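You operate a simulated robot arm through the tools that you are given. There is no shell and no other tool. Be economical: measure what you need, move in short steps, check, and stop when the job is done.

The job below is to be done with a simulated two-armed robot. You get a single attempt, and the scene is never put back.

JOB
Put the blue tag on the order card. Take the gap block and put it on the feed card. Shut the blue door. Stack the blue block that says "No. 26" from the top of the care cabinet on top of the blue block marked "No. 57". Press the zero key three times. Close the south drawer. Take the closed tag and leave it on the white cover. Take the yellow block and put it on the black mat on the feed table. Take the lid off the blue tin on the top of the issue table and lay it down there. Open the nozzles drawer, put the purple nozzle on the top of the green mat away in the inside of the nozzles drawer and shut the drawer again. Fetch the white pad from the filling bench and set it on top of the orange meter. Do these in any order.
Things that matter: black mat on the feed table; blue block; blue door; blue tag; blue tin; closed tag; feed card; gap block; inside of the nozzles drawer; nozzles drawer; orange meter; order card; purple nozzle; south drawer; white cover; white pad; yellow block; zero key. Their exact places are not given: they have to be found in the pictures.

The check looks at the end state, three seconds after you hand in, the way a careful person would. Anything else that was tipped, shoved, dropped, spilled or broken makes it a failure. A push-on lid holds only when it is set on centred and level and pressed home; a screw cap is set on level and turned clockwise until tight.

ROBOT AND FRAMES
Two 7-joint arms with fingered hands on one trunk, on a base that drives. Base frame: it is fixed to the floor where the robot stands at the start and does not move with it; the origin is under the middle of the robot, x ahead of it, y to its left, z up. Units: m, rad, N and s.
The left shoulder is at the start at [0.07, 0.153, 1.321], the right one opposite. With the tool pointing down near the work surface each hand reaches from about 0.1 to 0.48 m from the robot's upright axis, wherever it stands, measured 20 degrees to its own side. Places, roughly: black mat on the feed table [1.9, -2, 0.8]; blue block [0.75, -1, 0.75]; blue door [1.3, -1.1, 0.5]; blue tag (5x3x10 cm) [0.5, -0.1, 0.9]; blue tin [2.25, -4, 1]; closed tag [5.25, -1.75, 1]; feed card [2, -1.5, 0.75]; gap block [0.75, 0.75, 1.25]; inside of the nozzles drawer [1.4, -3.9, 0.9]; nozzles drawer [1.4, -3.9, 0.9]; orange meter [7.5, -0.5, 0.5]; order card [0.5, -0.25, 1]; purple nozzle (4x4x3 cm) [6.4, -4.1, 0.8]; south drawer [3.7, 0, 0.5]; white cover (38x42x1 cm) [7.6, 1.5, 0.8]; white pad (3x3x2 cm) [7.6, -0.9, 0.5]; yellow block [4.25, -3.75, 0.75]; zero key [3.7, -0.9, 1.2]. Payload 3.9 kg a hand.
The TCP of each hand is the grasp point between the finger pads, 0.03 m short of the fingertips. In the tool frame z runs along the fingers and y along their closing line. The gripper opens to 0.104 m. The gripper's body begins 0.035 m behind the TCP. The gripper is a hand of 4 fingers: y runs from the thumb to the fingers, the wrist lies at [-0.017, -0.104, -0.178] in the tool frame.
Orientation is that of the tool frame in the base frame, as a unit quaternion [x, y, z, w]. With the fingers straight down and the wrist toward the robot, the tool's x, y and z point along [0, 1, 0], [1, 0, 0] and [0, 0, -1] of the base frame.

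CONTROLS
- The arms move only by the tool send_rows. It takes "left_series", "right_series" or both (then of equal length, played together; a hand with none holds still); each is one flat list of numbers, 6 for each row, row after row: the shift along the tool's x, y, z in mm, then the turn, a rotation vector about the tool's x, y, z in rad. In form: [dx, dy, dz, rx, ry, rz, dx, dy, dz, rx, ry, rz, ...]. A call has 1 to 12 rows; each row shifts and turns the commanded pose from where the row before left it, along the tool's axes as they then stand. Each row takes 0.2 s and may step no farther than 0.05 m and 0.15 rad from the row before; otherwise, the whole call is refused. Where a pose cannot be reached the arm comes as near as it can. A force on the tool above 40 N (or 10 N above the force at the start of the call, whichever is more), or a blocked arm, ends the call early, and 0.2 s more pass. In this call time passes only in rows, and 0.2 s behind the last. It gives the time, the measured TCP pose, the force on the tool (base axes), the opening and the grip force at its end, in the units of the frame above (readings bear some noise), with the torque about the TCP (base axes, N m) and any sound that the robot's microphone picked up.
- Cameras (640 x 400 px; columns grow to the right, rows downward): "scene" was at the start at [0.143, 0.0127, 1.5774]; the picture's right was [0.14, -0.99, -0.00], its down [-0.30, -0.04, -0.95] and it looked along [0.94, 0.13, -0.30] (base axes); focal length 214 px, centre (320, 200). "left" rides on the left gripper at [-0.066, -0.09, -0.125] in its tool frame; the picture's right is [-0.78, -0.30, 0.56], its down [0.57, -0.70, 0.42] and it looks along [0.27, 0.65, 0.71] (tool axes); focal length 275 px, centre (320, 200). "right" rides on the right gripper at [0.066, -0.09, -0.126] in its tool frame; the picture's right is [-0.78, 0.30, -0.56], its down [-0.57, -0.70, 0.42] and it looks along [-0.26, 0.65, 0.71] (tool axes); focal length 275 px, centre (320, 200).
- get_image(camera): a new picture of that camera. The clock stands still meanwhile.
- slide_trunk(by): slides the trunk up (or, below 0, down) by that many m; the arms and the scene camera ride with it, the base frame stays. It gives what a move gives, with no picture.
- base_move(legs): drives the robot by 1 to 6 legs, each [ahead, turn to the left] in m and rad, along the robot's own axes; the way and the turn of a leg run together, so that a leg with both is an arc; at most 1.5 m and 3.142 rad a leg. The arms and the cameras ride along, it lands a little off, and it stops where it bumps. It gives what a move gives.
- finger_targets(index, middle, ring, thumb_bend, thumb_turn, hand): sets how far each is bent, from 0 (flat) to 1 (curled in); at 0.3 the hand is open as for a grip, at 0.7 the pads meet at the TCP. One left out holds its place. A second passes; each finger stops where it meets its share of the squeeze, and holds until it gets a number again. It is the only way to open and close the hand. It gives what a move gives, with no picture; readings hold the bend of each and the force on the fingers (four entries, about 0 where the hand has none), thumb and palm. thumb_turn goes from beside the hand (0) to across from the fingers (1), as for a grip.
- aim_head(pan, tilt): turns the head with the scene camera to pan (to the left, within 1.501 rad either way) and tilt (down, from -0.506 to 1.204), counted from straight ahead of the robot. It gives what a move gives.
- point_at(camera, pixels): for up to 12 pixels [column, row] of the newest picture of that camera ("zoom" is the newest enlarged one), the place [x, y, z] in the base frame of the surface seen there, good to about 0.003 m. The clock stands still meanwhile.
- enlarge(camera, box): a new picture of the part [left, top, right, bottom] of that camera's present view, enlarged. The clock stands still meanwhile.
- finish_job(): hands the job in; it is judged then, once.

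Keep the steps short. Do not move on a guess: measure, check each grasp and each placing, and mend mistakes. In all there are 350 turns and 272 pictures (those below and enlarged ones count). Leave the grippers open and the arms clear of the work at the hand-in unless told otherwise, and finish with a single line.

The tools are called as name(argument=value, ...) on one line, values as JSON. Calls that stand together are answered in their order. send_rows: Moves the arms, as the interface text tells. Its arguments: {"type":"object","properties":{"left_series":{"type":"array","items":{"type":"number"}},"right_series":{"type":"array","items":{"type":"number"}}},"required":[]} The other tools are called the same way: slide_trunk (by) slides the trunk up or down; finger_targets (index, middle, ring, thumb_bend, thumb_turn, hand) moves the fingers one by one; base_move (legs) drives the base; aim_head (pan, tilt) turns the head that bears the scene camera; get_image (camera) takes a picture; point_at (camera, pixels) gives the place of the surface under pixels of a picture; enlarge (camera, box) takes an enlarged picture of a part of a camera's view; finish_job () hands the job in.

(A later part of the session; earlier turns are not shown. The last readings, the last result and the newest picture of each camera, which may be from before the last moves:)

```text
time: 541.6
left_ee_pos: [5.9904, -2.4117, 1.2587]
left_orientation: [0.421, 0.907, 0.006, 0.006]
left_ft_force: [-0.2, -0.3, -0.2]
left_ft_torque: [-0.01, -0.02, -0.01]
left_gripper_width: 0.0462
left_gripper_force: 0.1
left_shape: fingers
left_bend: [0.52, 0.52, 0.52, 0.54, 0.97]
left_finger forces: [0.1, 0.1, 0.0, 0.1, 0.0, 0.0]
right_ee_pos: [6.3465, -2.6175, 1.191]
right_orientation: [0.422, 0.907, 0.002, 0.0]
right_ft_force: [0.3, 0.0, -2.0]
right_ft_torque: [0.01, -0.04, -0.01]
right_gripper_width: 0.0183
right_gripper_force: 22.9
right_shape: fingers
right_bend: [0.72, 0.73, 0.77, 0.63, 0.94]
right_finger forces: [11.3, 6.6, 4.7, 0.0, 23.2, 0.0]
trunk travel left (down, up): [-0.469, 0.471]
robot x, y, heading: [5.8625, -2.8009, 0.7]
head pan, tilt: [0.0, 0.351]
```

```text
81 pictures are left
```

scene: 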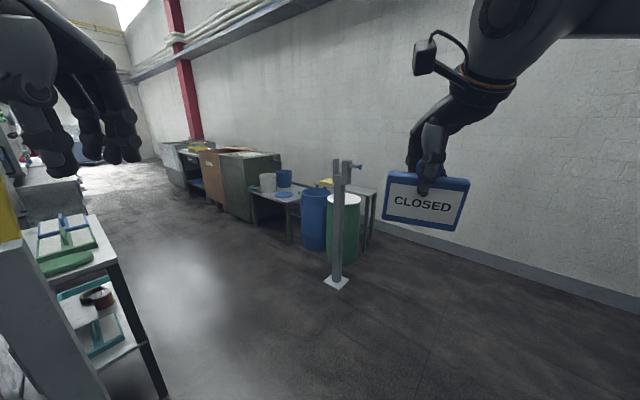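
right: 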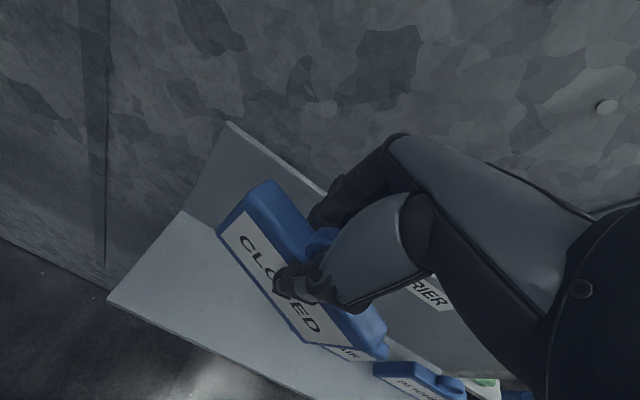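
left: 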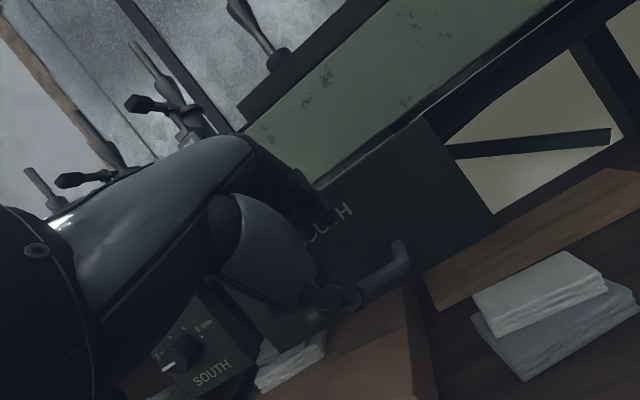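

point_at(camera="scene", pixels=[[337, 283], [345, 215], [310, 230], [285, 195], [250, 210], [275, 180], [200, 290], [100, 240], [155, 395], [260, 175], [205, 200], [340, 175]])

enlarge(camera="scene", box=[150, 120, 390, 270])

```text
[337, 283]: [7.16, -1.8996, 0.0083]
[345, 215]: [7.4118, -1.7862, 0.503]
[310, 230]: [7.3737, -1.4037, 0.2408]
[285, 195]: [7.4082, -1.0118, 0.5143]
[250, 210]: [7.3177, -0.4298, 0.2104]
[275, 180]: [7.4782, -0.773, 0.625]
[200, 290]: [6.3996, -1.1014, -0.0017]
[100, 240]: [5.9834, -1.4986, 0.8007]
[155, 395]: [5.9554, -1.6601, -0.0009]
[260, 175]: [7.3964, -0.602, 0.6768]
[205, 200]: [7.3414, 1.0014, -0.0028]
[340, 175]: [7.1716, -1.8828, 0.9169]
```

```text
2.67 times, centred on (270, 195) of scene
```

zoom: 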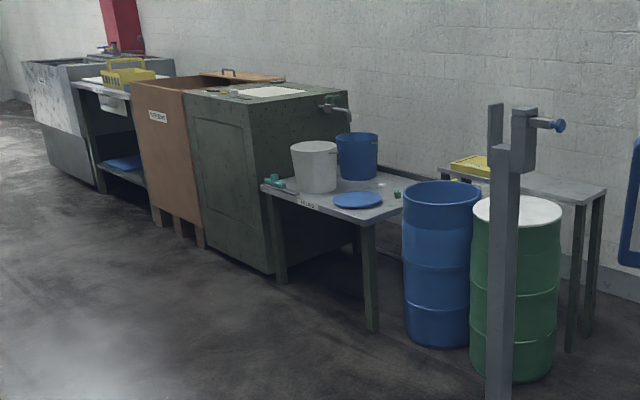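

The gate is open between posts at x 5.8 and 7.16. I drive through at x≈6.6 and go north to y≈-0.9.

base_move(legs=[[0.95, 0], [0, 0.87], [1.3, 0]])

aim_head(pan=-0.8, tilt=0.5)

get_image(camera="scene")

```text
time: 554.8
left_ee_pos: [6.368, -0.5574, 1.2589]
left_orientation: [-0.004, 1.0, 0.008, 0.002]
left_ft_force: [0.6, 0.0, -0.2]
left_ft_torque: [0.0, 0.02, 0.02]
left_gripper_width: 0.0458
left_gripper_force: 0.1
left_shape: fingers
left_bend: [0.52, 0.52, 0.52, 0.54, 0.97]
left_finger forces: [0.0, 0.0, 0.1, 0.0, 0.0, 0.0]
right_ee_pos: [6.7533, -0.4154, 1.1908]
right_orientation: [-0.002, 1.0, 0.003, 0.0]
right_ft_force: [-0.2, -0.2, -0.7]
right_ft_torque: [0.0, 0.02, 0.0]
right_gripper_width: 0.0181
right_gripper_force: 22.6
right_shape: fingers
right_bend: [0.72, 0.73, 0.77, 0.63, 0.94]
right_finger forces: [11.2, 6.5, 4.7, 0.1, 22.8, 0.0]
trunk travel left (down, up): [-0.469, 0.471]
robot x, y, heading: [6.5833, -0.9074, 1.576]
head pan, tilt: [0.0, 0.351]
```

```text
time: 556.0
left_ee_pos: [6.3677, -0.557, 1.2591]
left_orientation: [-0.003, 1.0, 0.008, 0.003]
left_ft_force: [0.3, -0.2, 1.1]
left_ft_torque: [0.01, -0.02, 0.0]
left_gripper_width: 0.0458
left_gripper_force: 0.1
left_shape: fingers
left_bend: [0.52, 0.52, 0.52, 0.54, 0.97]
left_finger forces: [0.0, 0.0, 0.1, 0.1, 0.0, 0.0]
right_ee_pos: [6.7527, -0.4164, 1.191]
right_orientation: [-0.003, 1.0, 0.003, 0.0]
right_ft_force: [-0.1, -1.2, -1.4]
right_ft_torque: [0.01, 0.02, -0.01]
right_gripper_width: 0.0183
right_gripper_force: 22.4
right_shape: fingers
right_bend: [0.72, 0.73, 0.77, 0.63, 0.94]
right_finger forces: [11.2, 6.5, 4.6, 0.0, 22.8, 0.0]
trunk travel left (down, up): [-0.469, 0.471]
robot x, y, heading: [6.5865, -0.908, 1.576]
head pan, tilt: [-0.799, 0.499]
```

```text
79 pictures are left
```

scene: 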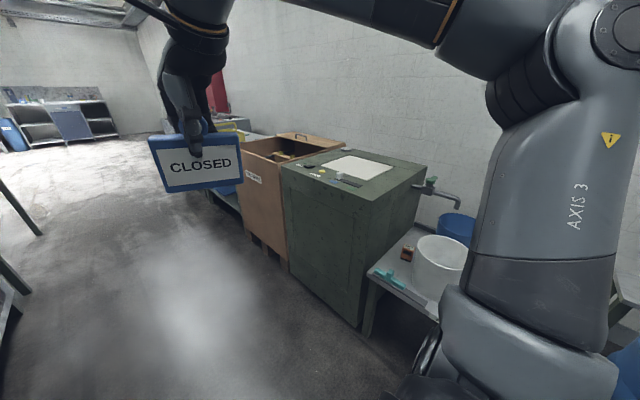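

I drive further north and look at the east side near y 1.5.

base_move(legs=[[1.4, 0]])

get_image(camera="scene")

```text
time: 562.9
left_ee_pos: [6.3704, 0.8394, 1.2597]
left_orientation: [0.002, 1.0, 0.007, 0.002]
left_ft_force: [-0.3, -0.6, 0.1]
left_ft_torque: [0.01, 0.03, 0.01]
left_gripper_width: 0.0461
left_gripper_force: 0.1
left_shape: fingers
left_bend: [0.52, 0.52, 0.52, 0.54, 0.97]
left_finger forces: [0.1, 0.1, 0.1, 0.1, 0.0, 0.0]
right_ee_pos: [6.7571, 0.9778, 1.1908]
right_orientation: [0.003, 1.0, 0.003, 0.0]
right_ft_force: [0.4, -0.4, -1.3]
right_ft_torque: [-0.01, -0.03, 0.02]
right_gripper_width: 0.0182
right_gripper_force: 22.7
right_shape: fingers
right_bend: [0.72, 0.73, 0.77, 0.63, 0.94]
right_finger forces: [11.3, 6.5, 4.5, 0.0, 22.8, 0.0]
trunk travel left (down, up): [-0.469, 0.471]
robot x, y, heading: [6.5818, 0.4921, 1.563]
head pan, tilt: [-0.799, 0.499]
```

```text
78 pictures are left
```

scene: 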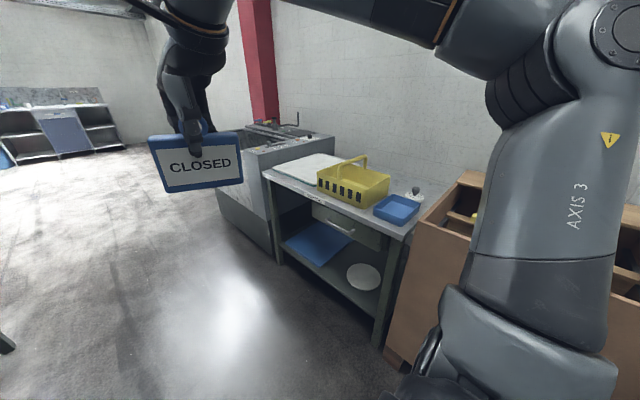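

The white cover seems to lie beyond the yellow basket. I go 0.6 m on and turn east.

base_move(legs=[[0.75, 0], [0, -1.56]])

aim_head(pan=0, tilt=0.6)

get_image(camera="scene")

```text
time: 570.7
left_ee_pos: [6.9265, 1.464, 1.2584]
left_orientation: [0.697, 0.717, 0.004, 0.008]
left_ft_force: [0.1, 0.5, 0.7]
left_ft_torque: [-0.01, 0.01, 0.03]
left_gripper_width: 0.0461
left_gripper_force: 0.2
left_shape: fingers
left_bend: [0.52, 0.52, 0.52, 0.54, 0.97]
left_finger forces: [0.0, 0.0, 0.0, 0.1, 0.0, 0.0]
right_ee_pos: [7.0784, 1.0807, 1.1895]
right_orientation: [0.698, 0.717, 0.001, 0.001]
right_ft_force: [-0.4, 0.3, -1.6]
right_ft_torque: [-0.02, -0.03, 0.03]
right_gripper_width: 0.0175
right_gripper_force: 22.1
right_shape: fingers
right_bend: [0.72, 0.74, 0.77, 0.64, 0.94]
right_finger forces: [11.0, 6.3, 4.5, 0.1, 22.1, 0.0]
trunk travel left (down, up): [-0.469, 0.471]
robot x, y, heading: [6.5834, 1.237, 0.028]
head pan, tilt: [-0.799, 0.499]
```

```text
time: 571.9
left_ee_pos: [6.9283, 1.4646, 1.2594]
left_orientation: [0.697, 0.717, 0.004, 0.008]
left_ft_force: [-0.5, -0.1, 0.0]
left_ft_torque: [0.03, 0.01, 0.04]
left_gripper_width: 0.0461
left_gripper_force: 0.1
left_shape: fingers
left_bend: [0.52, 0.52, 0.52, 0.54, 0.97]
left_finger forces: [0.0, 0.0, 0.1, 0.0, 0.0, 0.1]
right_ee_pos: [7.0775, 1.0816, 1.1912]
right_orientation: [0.697, 0.717, 0.002, 0.003]
right_ft_force: [0.8, 0.1, -2.0]
right_ft_torque: [0.01, -0.06, 0.05]
right_gripper_width: 0.0179
right_gripper_force: 21.6
right_shape: fingers
right_bend: [0.72, 0.74, 0.77, 0.64, 0.94]
right_finger forces: [11.0, 6.3, 4.5, 0.1, 22.2, 0.0]
trunk travel left (down, up): [-0.469, 0.471]
robot x, y, heading: [6.5826, 1.2398, 0.027]
head pan, tilt: [0.0, 0.6]
```

```text
77 pictures are left
```

scene: 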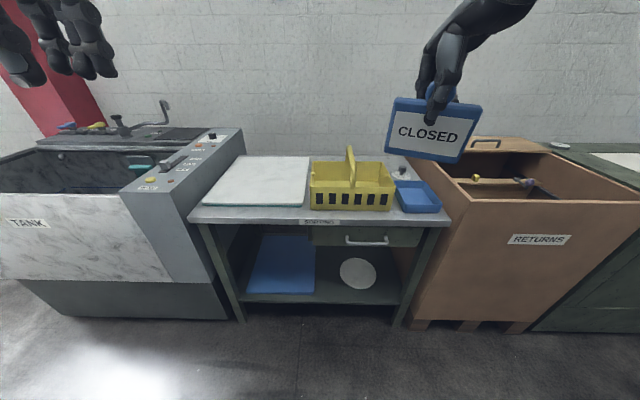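

point_at(camera="scene", pixels=[[240, 158], [308, 158], [302, 204], [205, 203], [260, 180], [310, 220], [205, 210], [330, 200], [350, 165], [215, 150], [325, 290], [240, 300]])

enlarge(camera="scene", box=[180, 130, 420, 250])

```text
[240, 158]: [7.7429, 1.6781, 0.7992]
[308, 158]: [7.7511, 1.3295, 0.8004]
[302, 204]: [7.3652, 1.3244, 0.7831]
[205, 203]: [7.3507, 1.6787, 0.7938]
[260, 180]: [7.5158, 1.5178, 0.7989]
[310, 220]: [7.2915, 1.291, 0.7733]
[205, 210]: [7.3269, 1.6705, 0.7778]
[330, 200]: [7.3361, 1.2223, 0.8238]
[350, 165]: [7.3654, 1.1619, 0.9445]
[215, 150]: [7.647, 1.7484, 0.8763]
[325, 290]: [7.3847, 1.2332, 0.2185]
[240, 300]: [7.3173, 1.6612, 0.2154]
```

```text
2.67 times, centred on (300, 190) of scene
```

zoom: 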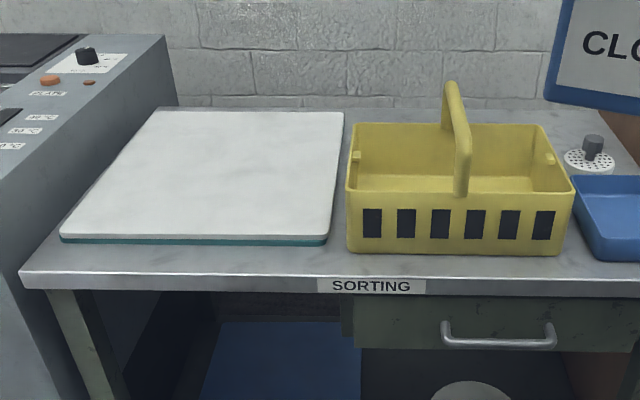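

White cover: x 7.36–7.75, y 1.33–1.68, z 0.80. I drive to (6.95, 1.66) and face it.

base_move(legs=[[0, 0.828], [0.56, 0], [0, -0.855]])

base_move(legs=[[0.08, 0]])

aim_head(pan=-0.15, tilt=0.8)

get_image(camera="scene")

```text
time: 579.5
left_ee_pos: [7.2924, 1.888, 1.2581]
left_orientation: [0.7, 0.714, 0.004, 0.007]
left_ft_force: [0.4, -0.5, 1.1]
left_ft_torque: [0.01, 0.0, 0.02]
left_gripper_width: 0.0459
left_gripper_force: 0.0
left_shape: fingers
left_bend: [0.52, 0.52, 0.52, 0.54, 0.97]
left_finger forces: [0.1, 0.0, 0.0, 0.0, 0.1, 0.0]
right_ee_pos: [7.4395, 1.5043, 1.1908]
right_orientation: [0.701, 0.714, 0.003, 0.002]
right_ft_force: [0.3, 0.4, -2.2]
right_ft_torque: [-0.02, -0.01, 0.02]
right_gripper_width: 0.0175
right_gripper_force: 21.3
right_shape: fingers
right_bend: [0.72, 0.74, 0.77, 0.64, 0.94]
right_finger forces: [10.8, 6.2, 4.0, 0.1, 21.4, 0.0]
trunk travel left (down, up): [-0.469, 0.471]
robot x, y, heading: [6.9482, 1.6633, 0.017]
head pan, tilt: [0.0, 0.6]
```

```text
time: 580.5
left_ee_pos: [7.3737, 1.8898, 1.2593]
left_orientation: [0.701, 0.713, 0.004, 0.008]
left_ft_force: [-0.2, -0.3, 0.0]
left_ft_torque: [0.0, 0.02, -0.01]
left_gripper_width: 0.046
left_gripper_force: 0.0
left_shape: fingers
left_bend: [0.52, 0.52, 0.52, 0.54, 0.97]
left_finger forces: [0.0, 0.1, 0.0, 0.0, 0.1, 0.1]
right_ee_pos: [7.5203, 1.5065, 1.191]
right_orientation: [0.7, 0.714, 0.002, 0.002]
right_ft_force: [0.2, -0.9, -2.4]
right_ft_torque: [-0.01, 0.02, 0.04]
right_gripper_width: 0.0177
right_gripper_force: 21.5
right_shape: fingers
right_bend: [0.72, 0.74, 0.77, 0.64, 0.94]
right_finger forces: [10.9, 6.2, 4.2, 0.0, 21.5, 0.0]
trunk travel left (down, up): [-0.469, 0.471]
robot x, y, heading: [7.0285, 1.667, 0.017]
head pan, tilt: [0.0, 0.6]
```

```text
time: 581.2
left_ee_pos: [7.3727, 1.8887, 1.2589]
left_orientation: [0.7, 0.714, 0.005, 0.008]
left_ft_force: [-1.2, 0.5, -0.1]
left_ft_torque: [0.02, 0.02, 0.02]
left_gripper_width: 0.0461
left_gripper_force: 0.0
left_shape: fingers
left_bend: [0.52, 0.52, 0.52, 0.54, 0.97]
left_finger forces: [0.0, 0.0, 0.1, 0.0, 0.0, 0.1]
right_ee_pos: [7.5198, 1.5062, 1.1908]
right_orientation: [0.7, 0.714, 0.002, 0.002]
right_ft_force: [0.1, 0.7, -1.5]
right_ft_torque: [-0.01, 0.01, 0.01]
right_gripper_width: 0.0175
right_gripper_force: 21.0
right_shape: fingers
right_bend: [0.72, 0.74, 0.77, 0.64, 0.94]
right_finger forces: [10.7, 6.2, 4.1, 0.1, 21.6, 0.0]
trunk travel left (down, up): [-0.469, 0.471]
robot x, y, heading: [7.0289, 1.6661, 0.017]
head pan, tilt: [-0.15, 0.799]
```

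```text
75 pictures are left
```

scene: 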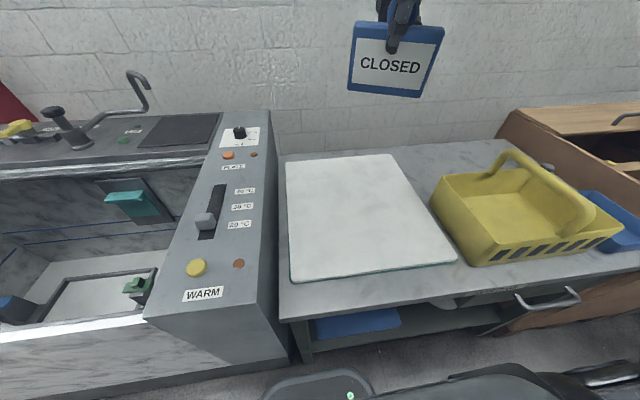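

The hand is centred over the cover. I descend.

send_rows(right_series=[0, 0, 45, 0, 0, 0, 0, 0, 45, 0, 0, 0, 0, 0, 45, 0, 0, 0, 0, 0, 45, 0, 0, 0, 0, 0, 45, 0, 0, 0, 0, 0, 40, 0, 0, 0])

get_image(camera="scene")

```text
time: 582.6
left_ee_pos: [7.3728, 1.8893, 1.2586]
left_orientation: [0.701, 0.713, 0.002, 0.008]
left_ft_force: [0.2, 0.0, -1.1]
left_ft_torque: [0.02, -0.01, -0.02]
left_gripper_width: 0.0458
left_gripper_force: 0.2
left_shape: fingers
left_bend: [0.52, 0.52, 0.52, 0.54, 0.97]
left_finger forces: [0.0, 0.0, 0.0, 0.0, 0.0, 0.0]
right_ee_pos: [7.5226, 1.5058, 0.9249]
right_orientation: [0.7, 0.714, 0.003, 0.001]
right_ft_force: [1.0, 0.3, -2.1]
right_ft_torque: [0.01, -0.01, 0.0]
right_gripper_width: 0.0176
right_gripper_force: 20.9
right_shape: fingers
right_bend: [0.72, 0.74, 0.77, 0.64, 0.94]
right_finger forces: [10.5, 6.2, 4.1, 0.1, 21.3, 0.0]
trunk travel left (down, up): [-0.469, 0.471]
robot x, y, heading: [7.0273, 1.6708, 0.01]
head pan, tilt: [-0.15, 0.799]
```

```text
74 pictures are left
```

scene: 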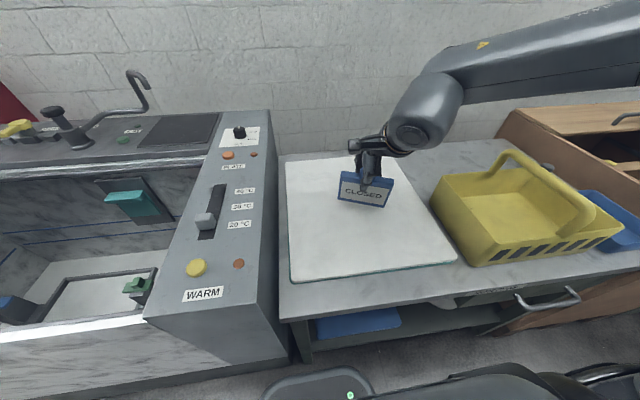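

enlarge(camera="scene", box=[310, 130, 420, 230])

point_at(camera="zoom", pixels=[[195, 255], [180, 385], [465, 278], [432, 398], [320, 330], [200, 290], [450, 310]])

```text
4.00 times, centred on (365, 180) of scene
```

zoom: 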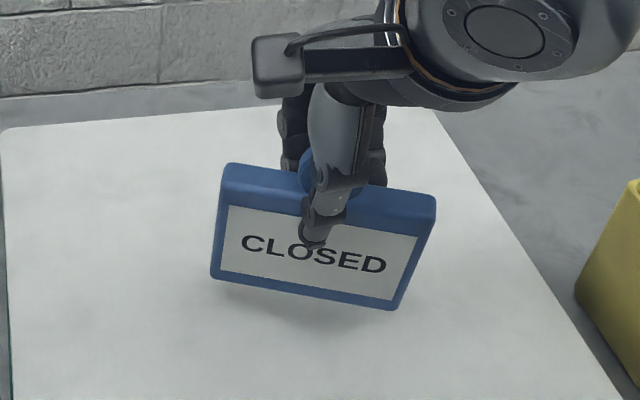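

```text
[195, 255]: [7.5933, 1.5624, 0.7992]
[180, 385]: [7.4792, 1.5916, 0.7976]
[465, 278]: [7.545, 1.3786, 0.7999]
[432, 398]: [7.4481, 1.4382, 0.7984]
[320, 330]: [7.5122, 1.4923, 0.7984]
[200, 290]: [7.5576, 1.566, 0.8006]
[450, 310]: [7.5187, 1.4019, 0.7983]
```

point_at(camera="zoom", pixels=[[218, 272], [394, 303], [228, 175], [428, 208], [300, 285], [310, 250]])

```text
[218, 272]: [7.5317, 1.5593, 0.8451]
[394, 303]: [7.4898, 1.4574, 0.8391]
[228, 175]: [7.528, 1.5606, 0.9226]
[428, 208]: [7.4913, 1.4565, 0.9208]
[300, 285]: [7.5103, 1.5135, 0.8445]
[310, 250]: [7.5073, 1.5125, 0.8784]
```

It is only yawed, level within a few mm; bottom at about 0.838. I lower 30 mm and then creep.

send_rows(right_series=[0, 0, 20, 0, 0, 0, 0, 0, 6, 0, 0, 0, 0, 0, 3, 0, 0, 0])

send_rows(right_series=[0, 0, 2, 0, 0, 0, 0, 0, 2, 0, 0, 0])

```text
time: 583.5
left_ee_pos: [7.3728, 1.8894, 1.2591]
left_orientation: [0.7, 0.714, 0.004, 0.008]
left_ft_force: [1.1, 0.0, 0.6]
left_ft_torque: [-0.01, 0.0, 0.05]
left_gripper_width: 0.0461
left_gripper_force: 0.0
left_shape: fingers
left_bend: [0.52, 0.52, 0.52, 0.54, 0.97]
left_finger forces: [0.0, 0.1, 0.0, 0.0, 0.0, 0.0]
right_ee_pos: [7.5204, 1.5055, 0.8974]
right_orientation: [0.7, 0.714, 0.002, 0.001]
right_ft_force: [-0.6, -0.5, -1.3]
right_ft_torque: [-0.01, -0.04, -0.02]
right_gripper_width: 0.0171
right_gripper_force: 21.0
right_shape: fingers
right_bend: [0.72, 0.74, 0.77, 0.64, 0.94]
right_finger forces: [10.7, 6.2, 4.1, 0.1, 21.2, 0.1]
trunk travel left (down, up): [-0.469, 0.471]
robot x, y, heading: [7.0245, 1.6651, 0.025]
head pan, tilt: [-0.15, 0.799]
```

```text
time: 584.0
left_ee_pos: [7.3734, 1.8904, 1.2611]
left_orientation: [0.7, 0.714, 0.003, 0.008]
left_ft_force: [-0.3, -1.3, -0.5]
left_ft_torque: [-0.01, -0.02, 0.01]
left_gripper_width: 0.0464
left_gripper_force: 0.0
left_shape: fingers
left_bend: [0.52, 0.52, 0.52, 0.54, 0.97]
left_finger forces: [0.1, 0.0, 0.1, 0.0, 0.0, 0.0]
right_ee_pos: [7.5219, 1.5071, 0.8942]
right_orientation: [0.7, 0.714, 0.002, 0.002]
right_ft_force: [0.9, 0.6, 2.4]
right_ft_torque: [-0.14, 0.02, 0.01]
right_gripper_width: 0.0171
right_gripper_force: 22.2
right_shape: fingers
right_bend: [0.72, 0.74, 0.77, 0.64, 0.94]
right_finger forces: [9.9, 7.4, 5.6, 0.0, 22.8, 0.0]
trunk travel left (down, up): [-0.469, 0.471]
robot x, y, heading: [7.0293, 1.6695, 0.028]
head pan, tilt: [-0.15, 0.799]
```

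Contact. One more mm, then release and rise.

send_rows(right_series=[0, 0, 1.5, 0, 0, 0])

finger_targets(hand="right", index=0.55, middle=0.55, ring=0.55, thumb_bend=0.46)

enlarge(camera="scene", box=[310, 130, 420, 230])

```text
time: 584.5
left_ee_pos: [7.3714, 1.8896, 1.2587]
left_orientation: [0.7, 0.714, 0.002, 0.008]
left_ft_force: [0.9, 0.2, 0.1]
left_ft_torque: [0.02, -0.01, -0.05]
left_gripper_width: 0.0461
left_gripper_force: 0.0
left_shape: fingers
left_bend: [0.52, 0.52, 0.52, 0.54, 0.97]
left_finger forces: [0.1, 0.0, 0.0, 0.0, 0.0, 0.0]
right_ee_pos: [7.5221, 1.5066, 0.893]
right_orientation: [0.701, 0.713, 0.003, 0.003]
right_ft_force: [1.4, -0.2, 9.2]
right_ft_torque: [-0.19, 0.05, 0.03]
right_gripper_width: 0.0171
right_gripper_force: 24.8
right_shape: fingers
right_bend: [0.72, 0.74, 0.78, 0.64, 0.94]
right_finger forces: [10.0, 9.6, 6.1, 0.1, 24.2, 0.0]
trunk travel left (down, up): [-0.469, 0.471]
robot x, y, heading: [7.0275, 1.6675, 0.022]
head pan, tilt: [-0.15, 0.799]
```

```text
time: 585.5
left_ee_pos: [7.373, 1.8897, 1.2602]
left_orientation: [0.7, 0.714, 0.004, 0.008]
left_ft_force: [1.1, -0.5, 1.0]
left_ft_torque: [0.03, 0.01, 0.0]
left_gripper_width: 0.0459
left_gripper_force: 0.0
left_shape: fingers
left_bend: [0.52, 0.52, 0.52, 0.54, 0.97]
left_finger forces: [0.1, 0.1, 0.0, 0.0, 0.0, 0.0]
right_ee_pos: [7.5206, 1.5062, 0.8903]
right_orientation: [0.7, 0.714, 0.003, 0.002]
right_ft_force: [-0.1, 0.1, 0.1]
right_ft_torque: [-0.02, 0.04, 0.01]
right_gripper_width: 0.0524
right_gripper_force: 0.1
right_shape: fingers
right_bend: [0.55, 0.55, 0.55, 0.46, 0.97]
right_finger forces: [0.1, 0.0, 0.0, 0.1, 0.0, 0.0]
trunk travel left (down, up): [-0.469, 0.471]
robot x, y, heading: [7.0291, 1.6682, 0.016]
head pan, tilt: [-0.15, 0.799]
```

```text
4.00 times, centred on (365, 180) of scene
```

zoom: 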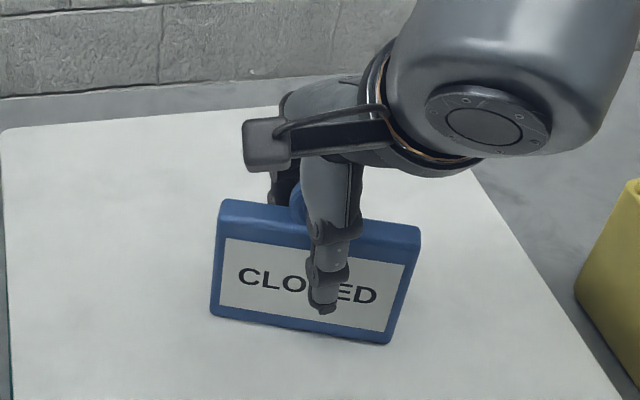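

It stands free. I rise straight up.

send_rows(right_series=[0, 0, -15, 0, 0, 0, 0, 0, -25, 0, 0, 0, 0, 0, -40, 0, 0, 0, 0, 0, -45, 0, 0, 0, 0, 0, -45, 0, 0, 0, 0, 0, -45, 0, 0, 0])

get_image(camera="scene")

```text
time: 586.9
left_ee_pos: [7.3714, 1.8904, 1.2596]
left_orientation: [0.701, 0.713, 0.003, 0.008]
left_ft_force: [1.0, 0.2, 0.5]
left_ft_torque: [0.05, -0.05, 0.03]
left_gripper_width: 0.0459
left_gripper_force: 0.1
left_shape: fingers
left_bend: [0.52, 0.52, 0.52, 0.54, 0.97]
left_finger forces: [0.0, 0.1, 0.0, 0.0, 0.1, 0.0]
right_ee_pos: [7.5186, 1.5072, 1.1071]
right_orientation: [0.701, 0.713, 0.002, 0.002]
right_ft_force: [-1.3, 0.3, -0.3]
right_ft_torque: [0.0, -0.01, -0.01]
right_gripper_width: 0.0523
right_gripper_force: 0.0
right_shape: fingers
right_bend: [0.55, 0.55, 0.55, 0.46, 0.97]
right_finger forces: [0.0, 0.0, 0.0, 0.0, 0.0, 0.0]
trunk travel left (down, up): [-0.469, 0.471]
robot x, y, heading: [7.0294, 1.6649, 0.02]
head pan, tilt: [-0.15, 0.799]
```

```text
71 pictures are left
```

scene: 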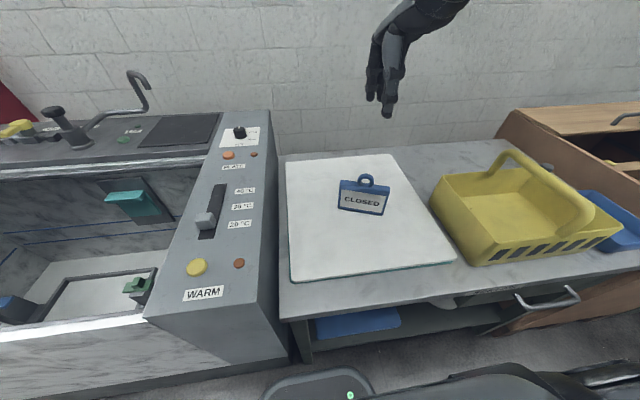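

The CLOSED tag stands on the white cover. Last job: the white pad. I drive back south to y≈-0.7 and face the filling bench.

base_move(legs=[[-0.45, 0], [0, -1.59], [1.2, 0], [1.15, 0], [0, 1.57]])

aim_head(pan=0, tilt=0.6)

get_image(camera="scene")

```text
time: 608.4
left_ee_pos: [6.9444, -0.4733, 1.2607]
left_orientation: [0.706, 0.708, 0.004, 0.007]
left_ft_force: [0.5, 1.0, -0.2]
left_ft_torque: [-0.04, 0.02, -0.02]
left_gripper_width: 0.0461
left_gripper_force: 0.0
left_shape: fingers
left_bend: [0.52, 0.52, 0.52, 0.54, 0.97]
left_finger forces: [0.1, 0.1, 0.0, 0.1, 0.0, 0.1]
right_ee_pos: [7.0843, -0.8593, 1.1062]
right_orientation: [0.707, 0.708, 0.003, 0.003]
right_ft_force: [-0.4, -0.4, -1.1]
right_ft_torque: [0.0, 0.01, 0.01]
right_gripper_width: 0.0522
right_gripper_force: 0.0
right_shape: fingers
right_bend: [0.55, 0.55, 0.55, 0.46, 0.97]
right_finger forces: [0.0, 0.1, 0.1, 0.0, 0.0, 0.1]
trunk travel left (down, up): [-0.469, 0.471]
robot x, y, heading: [6.5947, -0.6877, 0.0]
head pan, tilt: [-0.15, 0.799]
```

```text
time: 609.1
left_ee_pos: [6.9436, -0.4739, 1.2592]
left_orientation: [0.706, 0.708, 0.004, 0.006]
left_ft_force: [-0.6, -0.1, 0.3]
left_ft_torque: [0.01, 0.02, -0.01]
left_gripper_width: 0.046
left_gripper_force: 0.2
left_shape: fingers
left_bend: [0.52, 0.52, 0.52, 0.54, 0.97]
left_finger forces: [0.0, 0.1, 0.0, 0.0, 0.0, 0.0]
right_ee_pos: [7.0844, -0.8598, 1.1061]
right_orientation: [0.707, 0.708, 0.003, 0.003]
right_ft_force: [0.5, 0.3, -0.5]
right_ft_torque: [0.0, -0.01, 0.01]
right_gripper_width: 0.0526
right_gripper_force: 0.1
right_shape: fingers
right_bend: [0.55, 0.55, 0.55, 0.46, 0.97]
right_finger forces: [0.0, 0.0, 0.0, 0.1, 0.1, 0.0]
trunk travel left (down, up): [-0.469, 0.471]
robot x, y, heading: [6.6001, -0.6887, 0.002]
head pan, tilt: [0.0, 0.6]
```

```text
70 pictures are left
```

scene: 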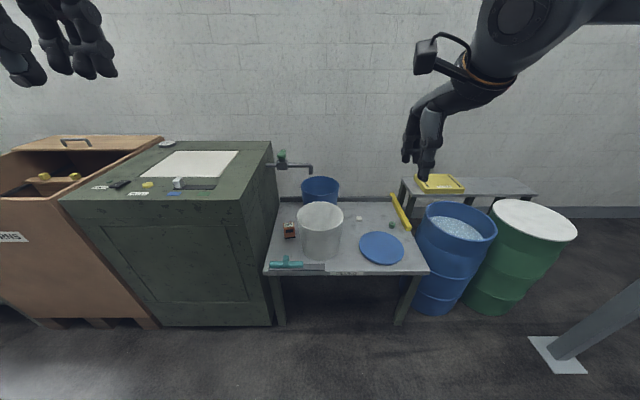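

enlarge(camera="scene", box=[260, 160, 440, 285])

point_at(camera="scene", pixels=[[289, 230], [289, 223], [360, 218], [391, 224], [320, 215], [320, 183], [380, 247], [290, 260], [345, 270], [405, 270], [310, 165], [275, 270]])

```text
3.20 times, centred on (350, 222) of scene
```

zoom: 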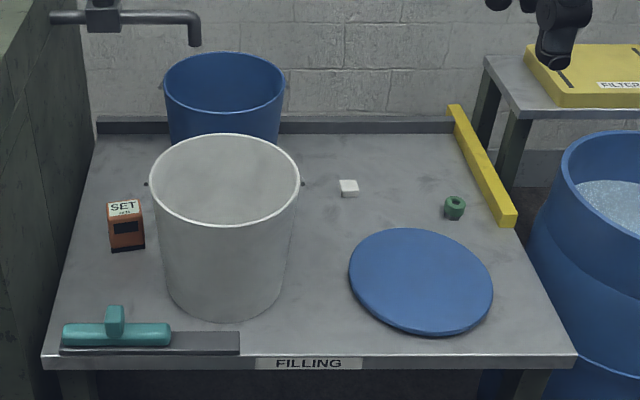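

```text
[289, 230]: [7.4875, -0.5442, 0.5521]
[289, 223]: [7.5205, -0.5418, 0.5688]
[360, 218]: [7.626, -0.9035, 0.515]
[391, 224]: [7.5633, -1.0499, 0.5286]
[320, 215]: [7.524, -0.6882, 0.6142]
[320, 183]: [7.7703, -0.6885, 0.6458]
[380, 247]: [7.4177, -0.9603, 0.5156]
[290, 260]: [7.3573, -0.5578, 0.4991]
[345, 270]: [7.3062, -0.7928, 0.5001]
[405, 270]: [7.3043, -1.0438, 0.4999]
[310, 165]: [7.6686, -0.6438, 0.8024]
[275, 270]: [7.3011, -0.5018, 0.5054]
```

point_at(camera="zoom", pixels=[[152, 186], [298, 186], [225, 137], [225, 224], [160, 230], [40, 100], [70, 180], [110, 205], [140, 208], [125, 203], [113, 248], [144, 248]])

enlarge(camera="scene", box=[262, 200, 342, 260])

```text
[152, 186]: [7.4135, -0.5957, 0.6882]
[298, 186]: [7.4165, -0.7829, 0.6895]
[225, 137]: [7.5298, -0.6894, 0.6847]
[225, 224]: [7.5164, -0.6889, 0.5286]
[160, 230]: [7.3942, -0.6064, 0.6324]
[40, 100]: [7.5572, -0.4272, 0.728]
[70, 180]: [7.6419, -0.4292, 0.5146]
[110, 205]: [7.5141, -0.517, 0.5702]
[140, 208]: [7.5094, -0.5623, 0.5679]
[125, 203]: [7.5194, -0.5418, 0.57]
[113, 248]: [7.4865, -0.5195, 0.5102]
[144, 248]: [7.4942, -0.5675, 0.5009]
```

```text
6.67 times, centred on (302, 230) of scene
```

zoom: 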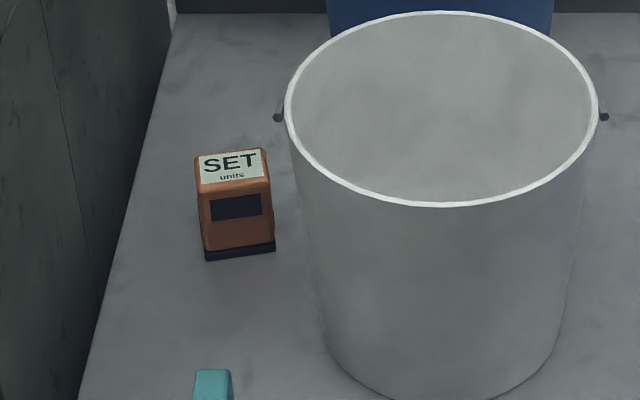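

White pad (7.626, -0.904), bench z 0.50; orange meter "SET" top centre (7.515, -0.541), z 0.57; bucket rim z 0.688. I drive to (7.10, -0.73) and lower the trunk 0.28.

base_move(legs=[[0, -0.085], [0.49, 0], [0, 0.085]])

slide_trunk(by=-0.28)

finger_targets(hand="right", index=0.45, middle=0.45, ring=0.45, thumb_bend=0.45)

aim_head(pan=-0.1, tilt=0.7)

get_image(camera="scene")

```text
time: 613.0
left_ee_pos: [7.4298, -0.5129, 1.2591]
left_orientation: [0.705, 0.709, 0.004, 0.007]
left_ft_force: [-0.8, -0.5, -0.8]
left_ft_torque: [-0.01, 0.02, 0.0]
left_gripper_width: 0.0458
left_gripper_force: 0.0
left_shape: fingers
left_bend: [0.52, 0.52, 0.52, 0.54, 0.97]
left_finger forces: [0.0, 0.0, 0.1, 0.0, 0.0, 0.0]
right_ee_pos: [7.5723, -0.8984, 1.1075]
right_orientation: [0.705, 0.709, 0.002, 0.002]
right_ft_force: [-0.8, -0.2, -0.3]
right_ft_torque: [-0.03, -0.01, 0.02]
right_gripper_width: 0.0522
right_gripper_force: 0.1
right_shape: fingers
right_bend: [0.55, 0.55, 0.55, 0.46, 0.97]
right_finger forces: [0.1, 0.1, 0.0, 0.0, 0.0, 0.0]
trunk travel left (down, up): [-0.469, 0.471]
robot x, y, heading: [7.0834, -0.7307, 0.009]
head pan, tilt: [0.0, 0.6]
```

```text
time: 615.8
left_ee_pos: [7.4294, -0.5116, 0.9793]
left_orientation: [0.705, 0.709, 0.004, 0.008]
left_ft_force: [-1.0, 0.5, 0.0]
left_ft_torque: [0.01, 0.0, 0.02]
left_gripper_width: 0.0458
left_gripper_force: 0.1
left_shape: fingers
left_bend: [0.52, 0.52, 0.52, 0.54, 0.97]
left_finger forces: [0.0, 0.0, 0.0, 0.1, 0.1, 0.0]
right_ee_pos: [7.5712, -0.8967, 0.8269]
right_orientation: [0.706, 0.709, 0.003, 0.003]
right_ft_force: [-0.4, -0.3, 1.0]
right_ft_torque: [0.01, 0.02, -0.03]
right_gripper_width: 0.0522
right_gripper_force: 0.0
right_shape: fingers
right_bend: [0.55, 0.55, 0.55, 0.46, 0.97]
right_finger forces: [0.0, 0.0, 0.0, 0.0, 0.0, 0.0]
trunk travel left (down, up): [-0.189, 0.751]
robot x, y, heading: [7.0829, -0.731, 0.004]
head pan, tilt: [0.0, 0.6]
```

```text
time: 616.8
left_ee_pos: [7.4299, -0.5116, 0.9793]
left_orientation: [0.705, 0.71, 0.004, 0.008]
left_ft_force: [-1.0, 0.1, -1.0]
left_ft_torque: [0.02, 0.0, -0.01]
left_gripper_width: 0.0457
left_gripper_force: 0.1
left_shape: fingers
left_bend: [0.52, 0.52, 0.52, 0.54, 0.97]
left_finger forces: [0.0, 0.0, 0.0, 0.1, 0.0, 0.0]
right_ee_pos: [7.5727, -0.8977, 0.8267]
right_orientation: [0.706, 0.708, 0.003, 0.003]
right_ft_force: [-0.2, 0.3, 0.0]
right_ft_torque: [0.03, -0.02, 0.01]
right_gripper_width: 0.0665
right_gripper_force: 0.1
right_shape: fingers
right_bend: [0.45, 0.45, 0.45, 0.45, 0.96]
right_finger forces: [0.0, 0.0, 0.1, 0.1, 0.0, 0.0]
trunk travel left (down, up): [-0.189, 0.751]
robot x, y, heading: [7.0783, -0.7312, 0.005]
head pan, tilt: [0.0, 0.6]
```

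```text
time: 617.5
left_ee_pos: [7.4293, -0.5115, 0.9795]
left_orientation: [0.704, 0.71, 0.004, 0.007]
left_ft_force: [-0.5, -0.7, 0.3]
left_ft_torque: [0.02, 0.01, 0.01]
left_gripper_width: 0.0462
left_gripper_force: 0.0
left_shape: fingers
left_bend: [0.52, 0.52, 0.52, 0.54, 0.97]
left_finger forces: [0.1, 0.0, 0.1, 0.0, 0.1, 0.1]
right_ee_pos: [7.5719, -0.8972, 0.827]
right_orientation: [0.706, 0.709, 0.002, 0.002]
right_ft_force: [0.1, -0.1, 0.2]
right_ft_torque: [0.04, 0.02, -0.01]
right_gripper_width: 0.066
right_gripper_force: 0.0
right_shape: fingers
right_bend: [0.45, 0.45, 0.45, 0.45, 0.96]
right_finger forces: [0.0, 0.0, 0.0, 0.0, 0.0, 0.0]
trunk travel left (down, up): [-0.189, 0.751]
robot x, y, heading: [7.0855, -0.7308, 0.005]
head pan, tilt: [-0.099, 0.7]
```

```text
67 pictures are left
```

scene: 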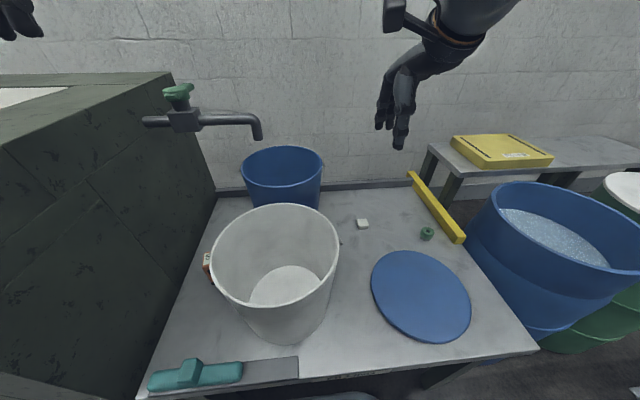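

enlarge(camera="scene", box=[342, 210, 382, 235])

point_at(camera="zoom", pixels=[[250, 145], [400, 140], [410, 205], [260, 215], [325, 175], [320, 235], [330, 300]])

```text
16.00 times, centred on (362, 222) of scene
```

zoom: 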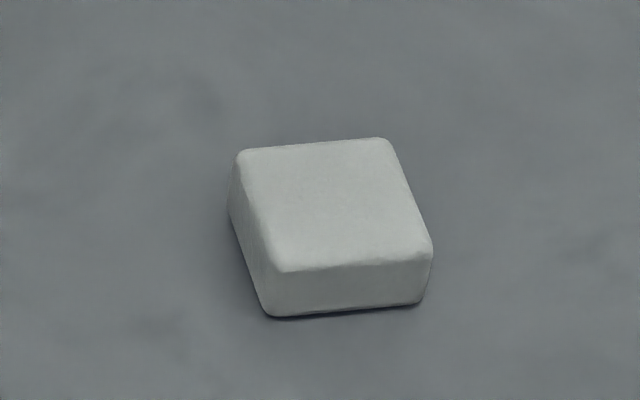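

```text
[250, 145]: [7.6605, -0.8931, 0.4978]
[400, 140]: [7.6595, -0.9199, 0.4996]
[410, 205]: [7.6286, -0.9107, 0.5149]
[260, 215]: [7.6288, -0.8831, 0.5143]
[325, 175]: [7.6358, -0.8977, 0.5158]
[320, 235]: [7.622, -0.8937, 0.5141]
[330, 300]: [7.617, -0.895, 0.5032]
```

Pad centre (7.630, -0.897), z 0.499–0.515. I move over it and down to 0.60.

send_rows(right_series=[0, 29, 20, 0, 0, 0, 0, 29, 20, 0, 0, 0, 0, 0, 45, 0, 0, 0, 0, 0, 45, 0, 0, 0, 0, 0, 45, 0, 0, 0, 0, 0, 45, 0, 0, 0])

get_image(camera="right")

```text
time: 618.9
left_ee_pos: [7.4291, -0.5119, 0.9791]
left_orientation: [0.705, 0.709, 0.003, 0.007]
left_ft_force: [-1.1, 0.0, -0.1]
left_ft_torque: [0.04, 0.0, -0.02]
left_gripper_width: 0.0459
left_gripper_force: 0.1
left_shape: fingers
left_bend: [0.52, 0.52, 0.52, 0.54, 0.97]
left_finger forces: [0.0, 0.1, 0.0, 0.1, 0.1, 0.0]
right_ee_pos: [7.6307, -0.8979, 0.6049]
right_orientation: [0.705, 0.709, 0.002, 0.001]
right_ft_force: [0.3, 0.1, -0.1]
right_ft_torque: [0.03, 0.01, 0.02]
right_gripper_width: 0.0663
right_gripper_force: 0.0
right_shape: fingers
right_bend: [0.45, 0.45, 0.45, 0.45, 0.96]
right_finger forces: [0.0, 0.1, 0.0, 0.0, 0.1, 0.0]
trunk travel left (down, up): [-0.189, 0.751]
robot x, y, heading: [7.082, -0.7267, 0.002]
head pan, tilt: [-0.099, 0.7]
```

```text
65 pictures are left
```

right: 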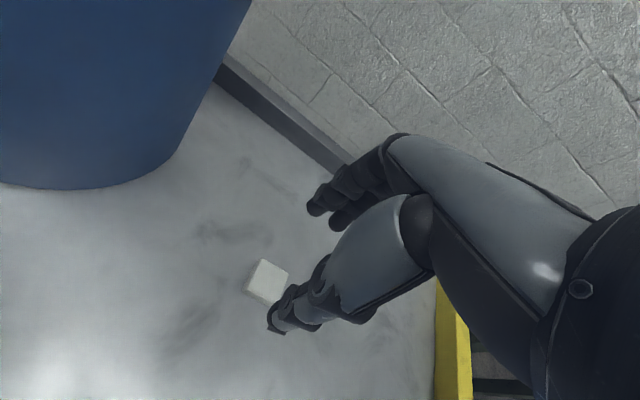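

send_rows(right_series=[0, 0, 40, 0, 0, 0, 0, 0, 22, 0, 0, 0, 0, 0, 6, 0, 0, 0])

get_image(camera="right")

```text
time: 619.7
left_ee_pos: [7.4289, -0.5112, 0.9802]
left_orientation: [0.705, 0.709, 0.003, 0.007]
left_ft_force: [0.8, -0.5, 0.6]
left_ft_torque: [-0.01, 0.02, 0.02]
left_gripper_width: 0.0458
left_gripper_force: 0.0
left_shape: fingers
left_bend: [0.52, 0.52, 0.52, 0.54, 0.97]
left_finger forces: [0.0, 0.0, 0.0, 0.0, 0.0, 0.0]
right_ee_pos: [7.6314, -0.8974, 0.5388]
right_orientation: [0.705, 0.709, 0.003, 0.002]
right_ft_force: [-0.1, 0.5, 0.0]
right_ft_torque: [-0.01, 0.01, 0.04]
right_gripper_width: 0.0664
right_gripper_force: 0.0
right_shape: fingers
right_bend: [0.45, 0.45, 0.45, 0.45, 0.96]
right_finger forces: [0.0, 0.0, 0.0, 0.1, 0.0, 0.0]
trunk travel left (down, up): [-0.189, 0.751]
robot x, y, heading: [7.0812, -0.7294, 0.006]
head pan, tilt: [-0.099, 0.7]
```

```text
64 pictures are left
```

right: 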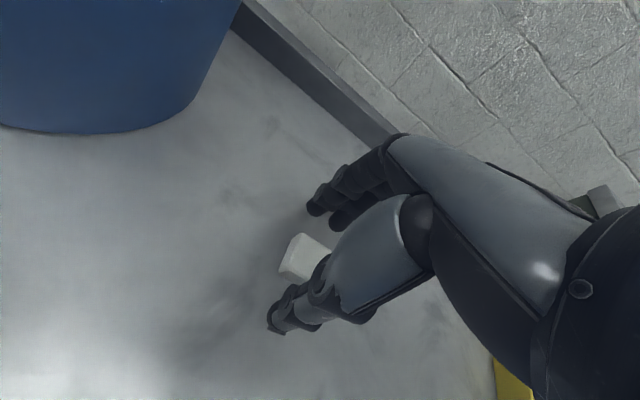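

finger_targets(hand="right", index=0.7, middle=0.7, ring=0.7, thumb_bend=0.7)

send_rows(right_series=[0, 0, -5, 0, 0, 0, 0, 0, -15, 0, 0, 0, 0, 0, -40, 0, 0, 0, 0, 0, -40, 0, 0, 0])

get_image(camera="right")

```text
time: 620.7
left_ee_pos: [7.43, -0.5113, 0.9808]
left_orientation: [0.704, 0.71, 0.004, 0.007]
left_ft_force: [0.0, -0.3, -0.4]
left_ft_torque: [0.0, -0.05, 0.01]
left_gripper_width: 0.0459
left_gripper_force: 0.0
left_shape: fingers
left_bend: [0.52, 0.52, 0.52, 0.54, 0.97]
left_finger forces: [0.1, 0.1, 0.0, 0.0, 0.0, 0.0]
right_ee_pos: [7.6313, -0.8963, 0.5387]
right_orientation: [0.705, 0.709, 0.002, 0.002]
right_ft_force: [0.2, 0.5, 1.0]
right_ft_torque: [0.0, -0.02, -0.01]
right_gripper_width: 0.0269
right_gripper_force: 10.7
right_shape: fingers
right_bend: [0.63, 0.64, 0.7, 0.6, 0.98]
right_finger forces: [5.3, 6.0, 0.0, 0.0, 10.9, 0.1]
trunk travel left (down, up): [-0.189, 0.751]
robot x, y, heading: [7.0834, -0.7287, 0.005]
head pan, tilt: [-0.099, 0.7]
```

```text
time: 621.7
left_ee_pos: [7.4297, -0.5112, 0.9795]
left_orientation: [0.705, 0.709, 0.004, 0.007]
left_ft_force: [-0.1, 0.9, 0.6]
left_ft_torque: [0.01, 0.02, 0.03]
left_gripper_width: 0.046
left_gripper_force: 0.1
left_shape: fingers
left_bend: [0.52, 0.52, 0.52, 0.54, 0.97]
left_finger forces: [0.1, 0.0, 0.0, 0.0, 0.0, 0.1]
right_ee_pos: [7.631, -0.8976, 0.6389]
right_orientation: [0.705, 0.709, 0.003, 0.002]
right_ft_force: [0.2, -0.3, 0.4]
right_ft_torque: [0.04, 0.01, 0.02]
right_gripper_width: 0.0267
right_gripper_force: 12.0
right_shape: fingers
right_bend: [0.63, 0.64, 0.7, 0.6, 0.98]
right_finger forces: [5.4, 5.7, 0.0, 0.1, 11.1, 0.0]
trunk travel left (down, up): [-0.189, 0.751]
robot x, y, heading: [7.086, -0.7256, 0.005]
head pan, tilt: [-0.099, 0.7]
```

```text
63 pictures are left
```

right: 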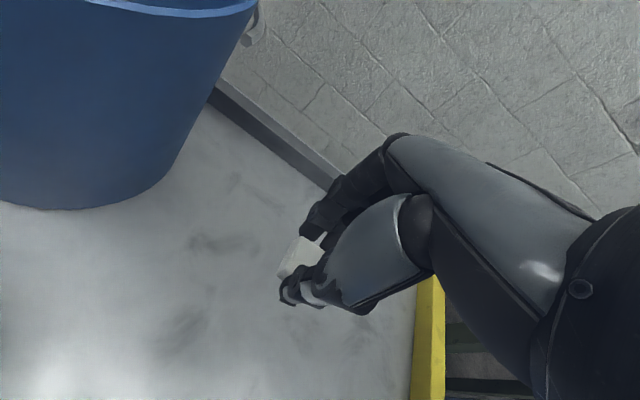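

The pad is held. I raise the hand and the trunk, then shift the base north so the right hand comes over the meter.

send_rows(right_series=[0, -20, -45, 0, 0, 0, 0, -20, -45, 0, 0, 0, 0, 0, -45, 0, 0, 0, 0, 0, -45, 0, 0, 0, 0, 0, -45, 0, 0, 0])

slide_trunk(by=0.2)

base_move(legs=[[-0.35, 0], [0, 1.14], [0.396, 0], [0, -1.14]])

aim_head(pan=-0.25, tilt=0.7)

get_image(camera="scene")

```text
time: 622.9
left_ee_pos: [7.4295, -0.512, 0.9806]
left_orientation: [0.705, 0.71, 0.003, 0.008]
left_ft_force: [-0.5, -0.4, 0.4]
left_ft_torque: [-0.03, 0.03, 0.01]
left_gripper_width: 0.0459
left_gripper_force: 0.0
left_shape: fingers
left_bend: [0.52, 0.52, 0.52, 0.54, 0.97]
left_finger forces: [0.1, 0.0, 0.0, 0.0, 0.0, 0.0]
right_ee_pos: [7.5888, -0.897, 0.8632]
right_orientation: [0.705, 0.709, 0.002, 0.002]
right_ft_force: [0.8, 0.2, 0.6]
right_ft_torque: [-0.02, 0.0, 0.0]
right_gripper_width: 0.0267
right_gripper_force: 10.8
right_shape: fingers
right_bend: [0.63, 0.64, 0.7, 0.6, 0.98]
right_finger forces: [5.4, 5.5, 0.0, 0.0, 10.9, 0.1]
trunk travel left (down, up): [-0.189, 0.751]
robot x, y, heading: [7.084, -0.7303, 0.008]
head pan, tilt: [-0.099, 0.7]
```

```text
time: 625.0
left_ee_pos: [7.4305, -0.511, 1.1798]
left_orientation: [0.704, 0.71, 0.004, 0.008]
left_ft_force: [0.0, -0.6, 0.1]
left_ft_torque: [0.02, 0.02, 0.0]
left_gripper_width: 0.0458
left_gripper_force: 0.0
left_shape: fingers
left_bend: [0.52, 0.52, 0.52, 0.54, 0.97]
left_finger forces: [0.0, 0.0, 0.1, 0.0, 0.0, 0.0]
right_ee_pos: [7.5897, -0.899, 1.0622]
right_orientation: [0.706, 0.708, 0.001, 0.001]
right_ft_force: [0.5, 0.4, 0.2]
right_ft_torque: [0.02, 0.0, 0.0]
right_gripper_width: 0.0266
right_gripper_force: 11.1
right_shape: fingers
right_bend: [0.63, 0.64, 0.7, 0.6, 0.98]
right_finger forces: [5.4, 5.5, 0.1, 0.1, 10.9, 0.0]
trunk travel left (down, up): [-0.389, 0.551]
robot x, y, heading: [7.0813, -0.734, 0.009]
head pan, tilt: [-0.099, 0.7]
```

```text
time: 635.1
left_ee_pos: [7.2399, -0.1448, 1.18]
left_orientation: [0.701, 0.713, 0.003, 0.008]
left_ft_force: [0.2, 0.3, 0.1]
left_ft_torque: [-0.05, -0.02, 0.01]
left_gripper_width: 0.046
left_gripper_force: 0.1
left_shape: fingers
left_bend: [0.52, 0.52, 0.52, 0.54, 0.97]
left_finger forces: [0.0, 0.0, 0.1, 0.0, 0.0, 0.0]
right_ee_pos: [7.4047, -0.5301, 1.0634]
right_orientation: [0.701, 0.713, 0.002, 0.002]
right_ft_force: [-0.3, -0.6, -0.4]
right_ft_torque: [-0.02, 0.02, -0.02]
right_gripper_width: 0.0263
right_gripper_force: 10.5
right_shape: fingers
right_bend: [0.63, 0.65, 0.7, 0.6, 0.98]
right_finger forces: [5.2, 5.2, 0.1, 0.0, 10.4, 0.1]
trunk travel left (down, up): [-0.389, 0.551]
robot x, y, heading: [6.893, -0.3667, 0.018]
head pan, tilt: [-0.099, 0.7]
```

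```text
time: 635.9
left_ee_pos: [7.2403, -0.1435, 1.1796]
left_orientation: [0.701, 0.713, 0.004, 0.007]
left_ft_force: [0.1, 0.2, 0.7]
left_ft_torque: [-0.01, -0.03, -0.01]
left_gripper_width: 0.0461
left_gripper_force: 0.0
left_shape: fingers
left_bend: [0.52, 0.52, 0.52, 0.54, 0.97]
left_finger forces: [0.0, 0.0, 0.0, 0.0, 0.0, 0.0]
right_ee_pos: [7.4043, -0.5282, 1.0618]
right_orientation: [0.702, 0.712, 0.002, 0.002]
right_ft_force: [0.1, 0.0, 0.5]
right_ft_torque: [0.03, -0.01, 0.04]
right_gripper_width: 0.0259
right_gripper_force: 10.5
right_shape: fingers
right_bend: [0.63, 0.65, 0.7, 0.6, 0.98]
right_finger forces: [5.1, 5.2, 0.1, 0.0, 10.3, 0.0]
trunk travel left (down, up): [-0.389, 0.551]
robot x, y, heading: [6.8912, -0.3621, 0.017]
head pan, tilt: [-0.25, 0.7]
```

```text
62 pictures are left
```

scene: 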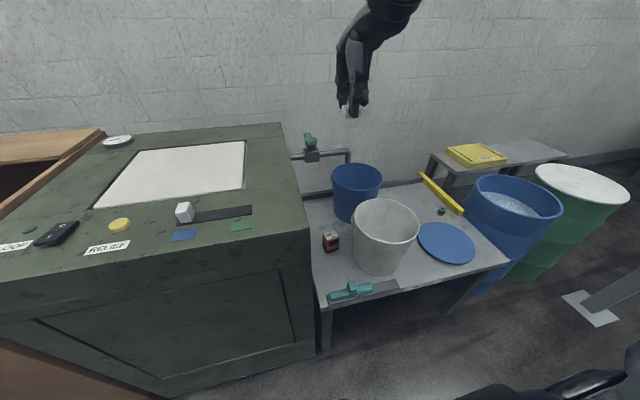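

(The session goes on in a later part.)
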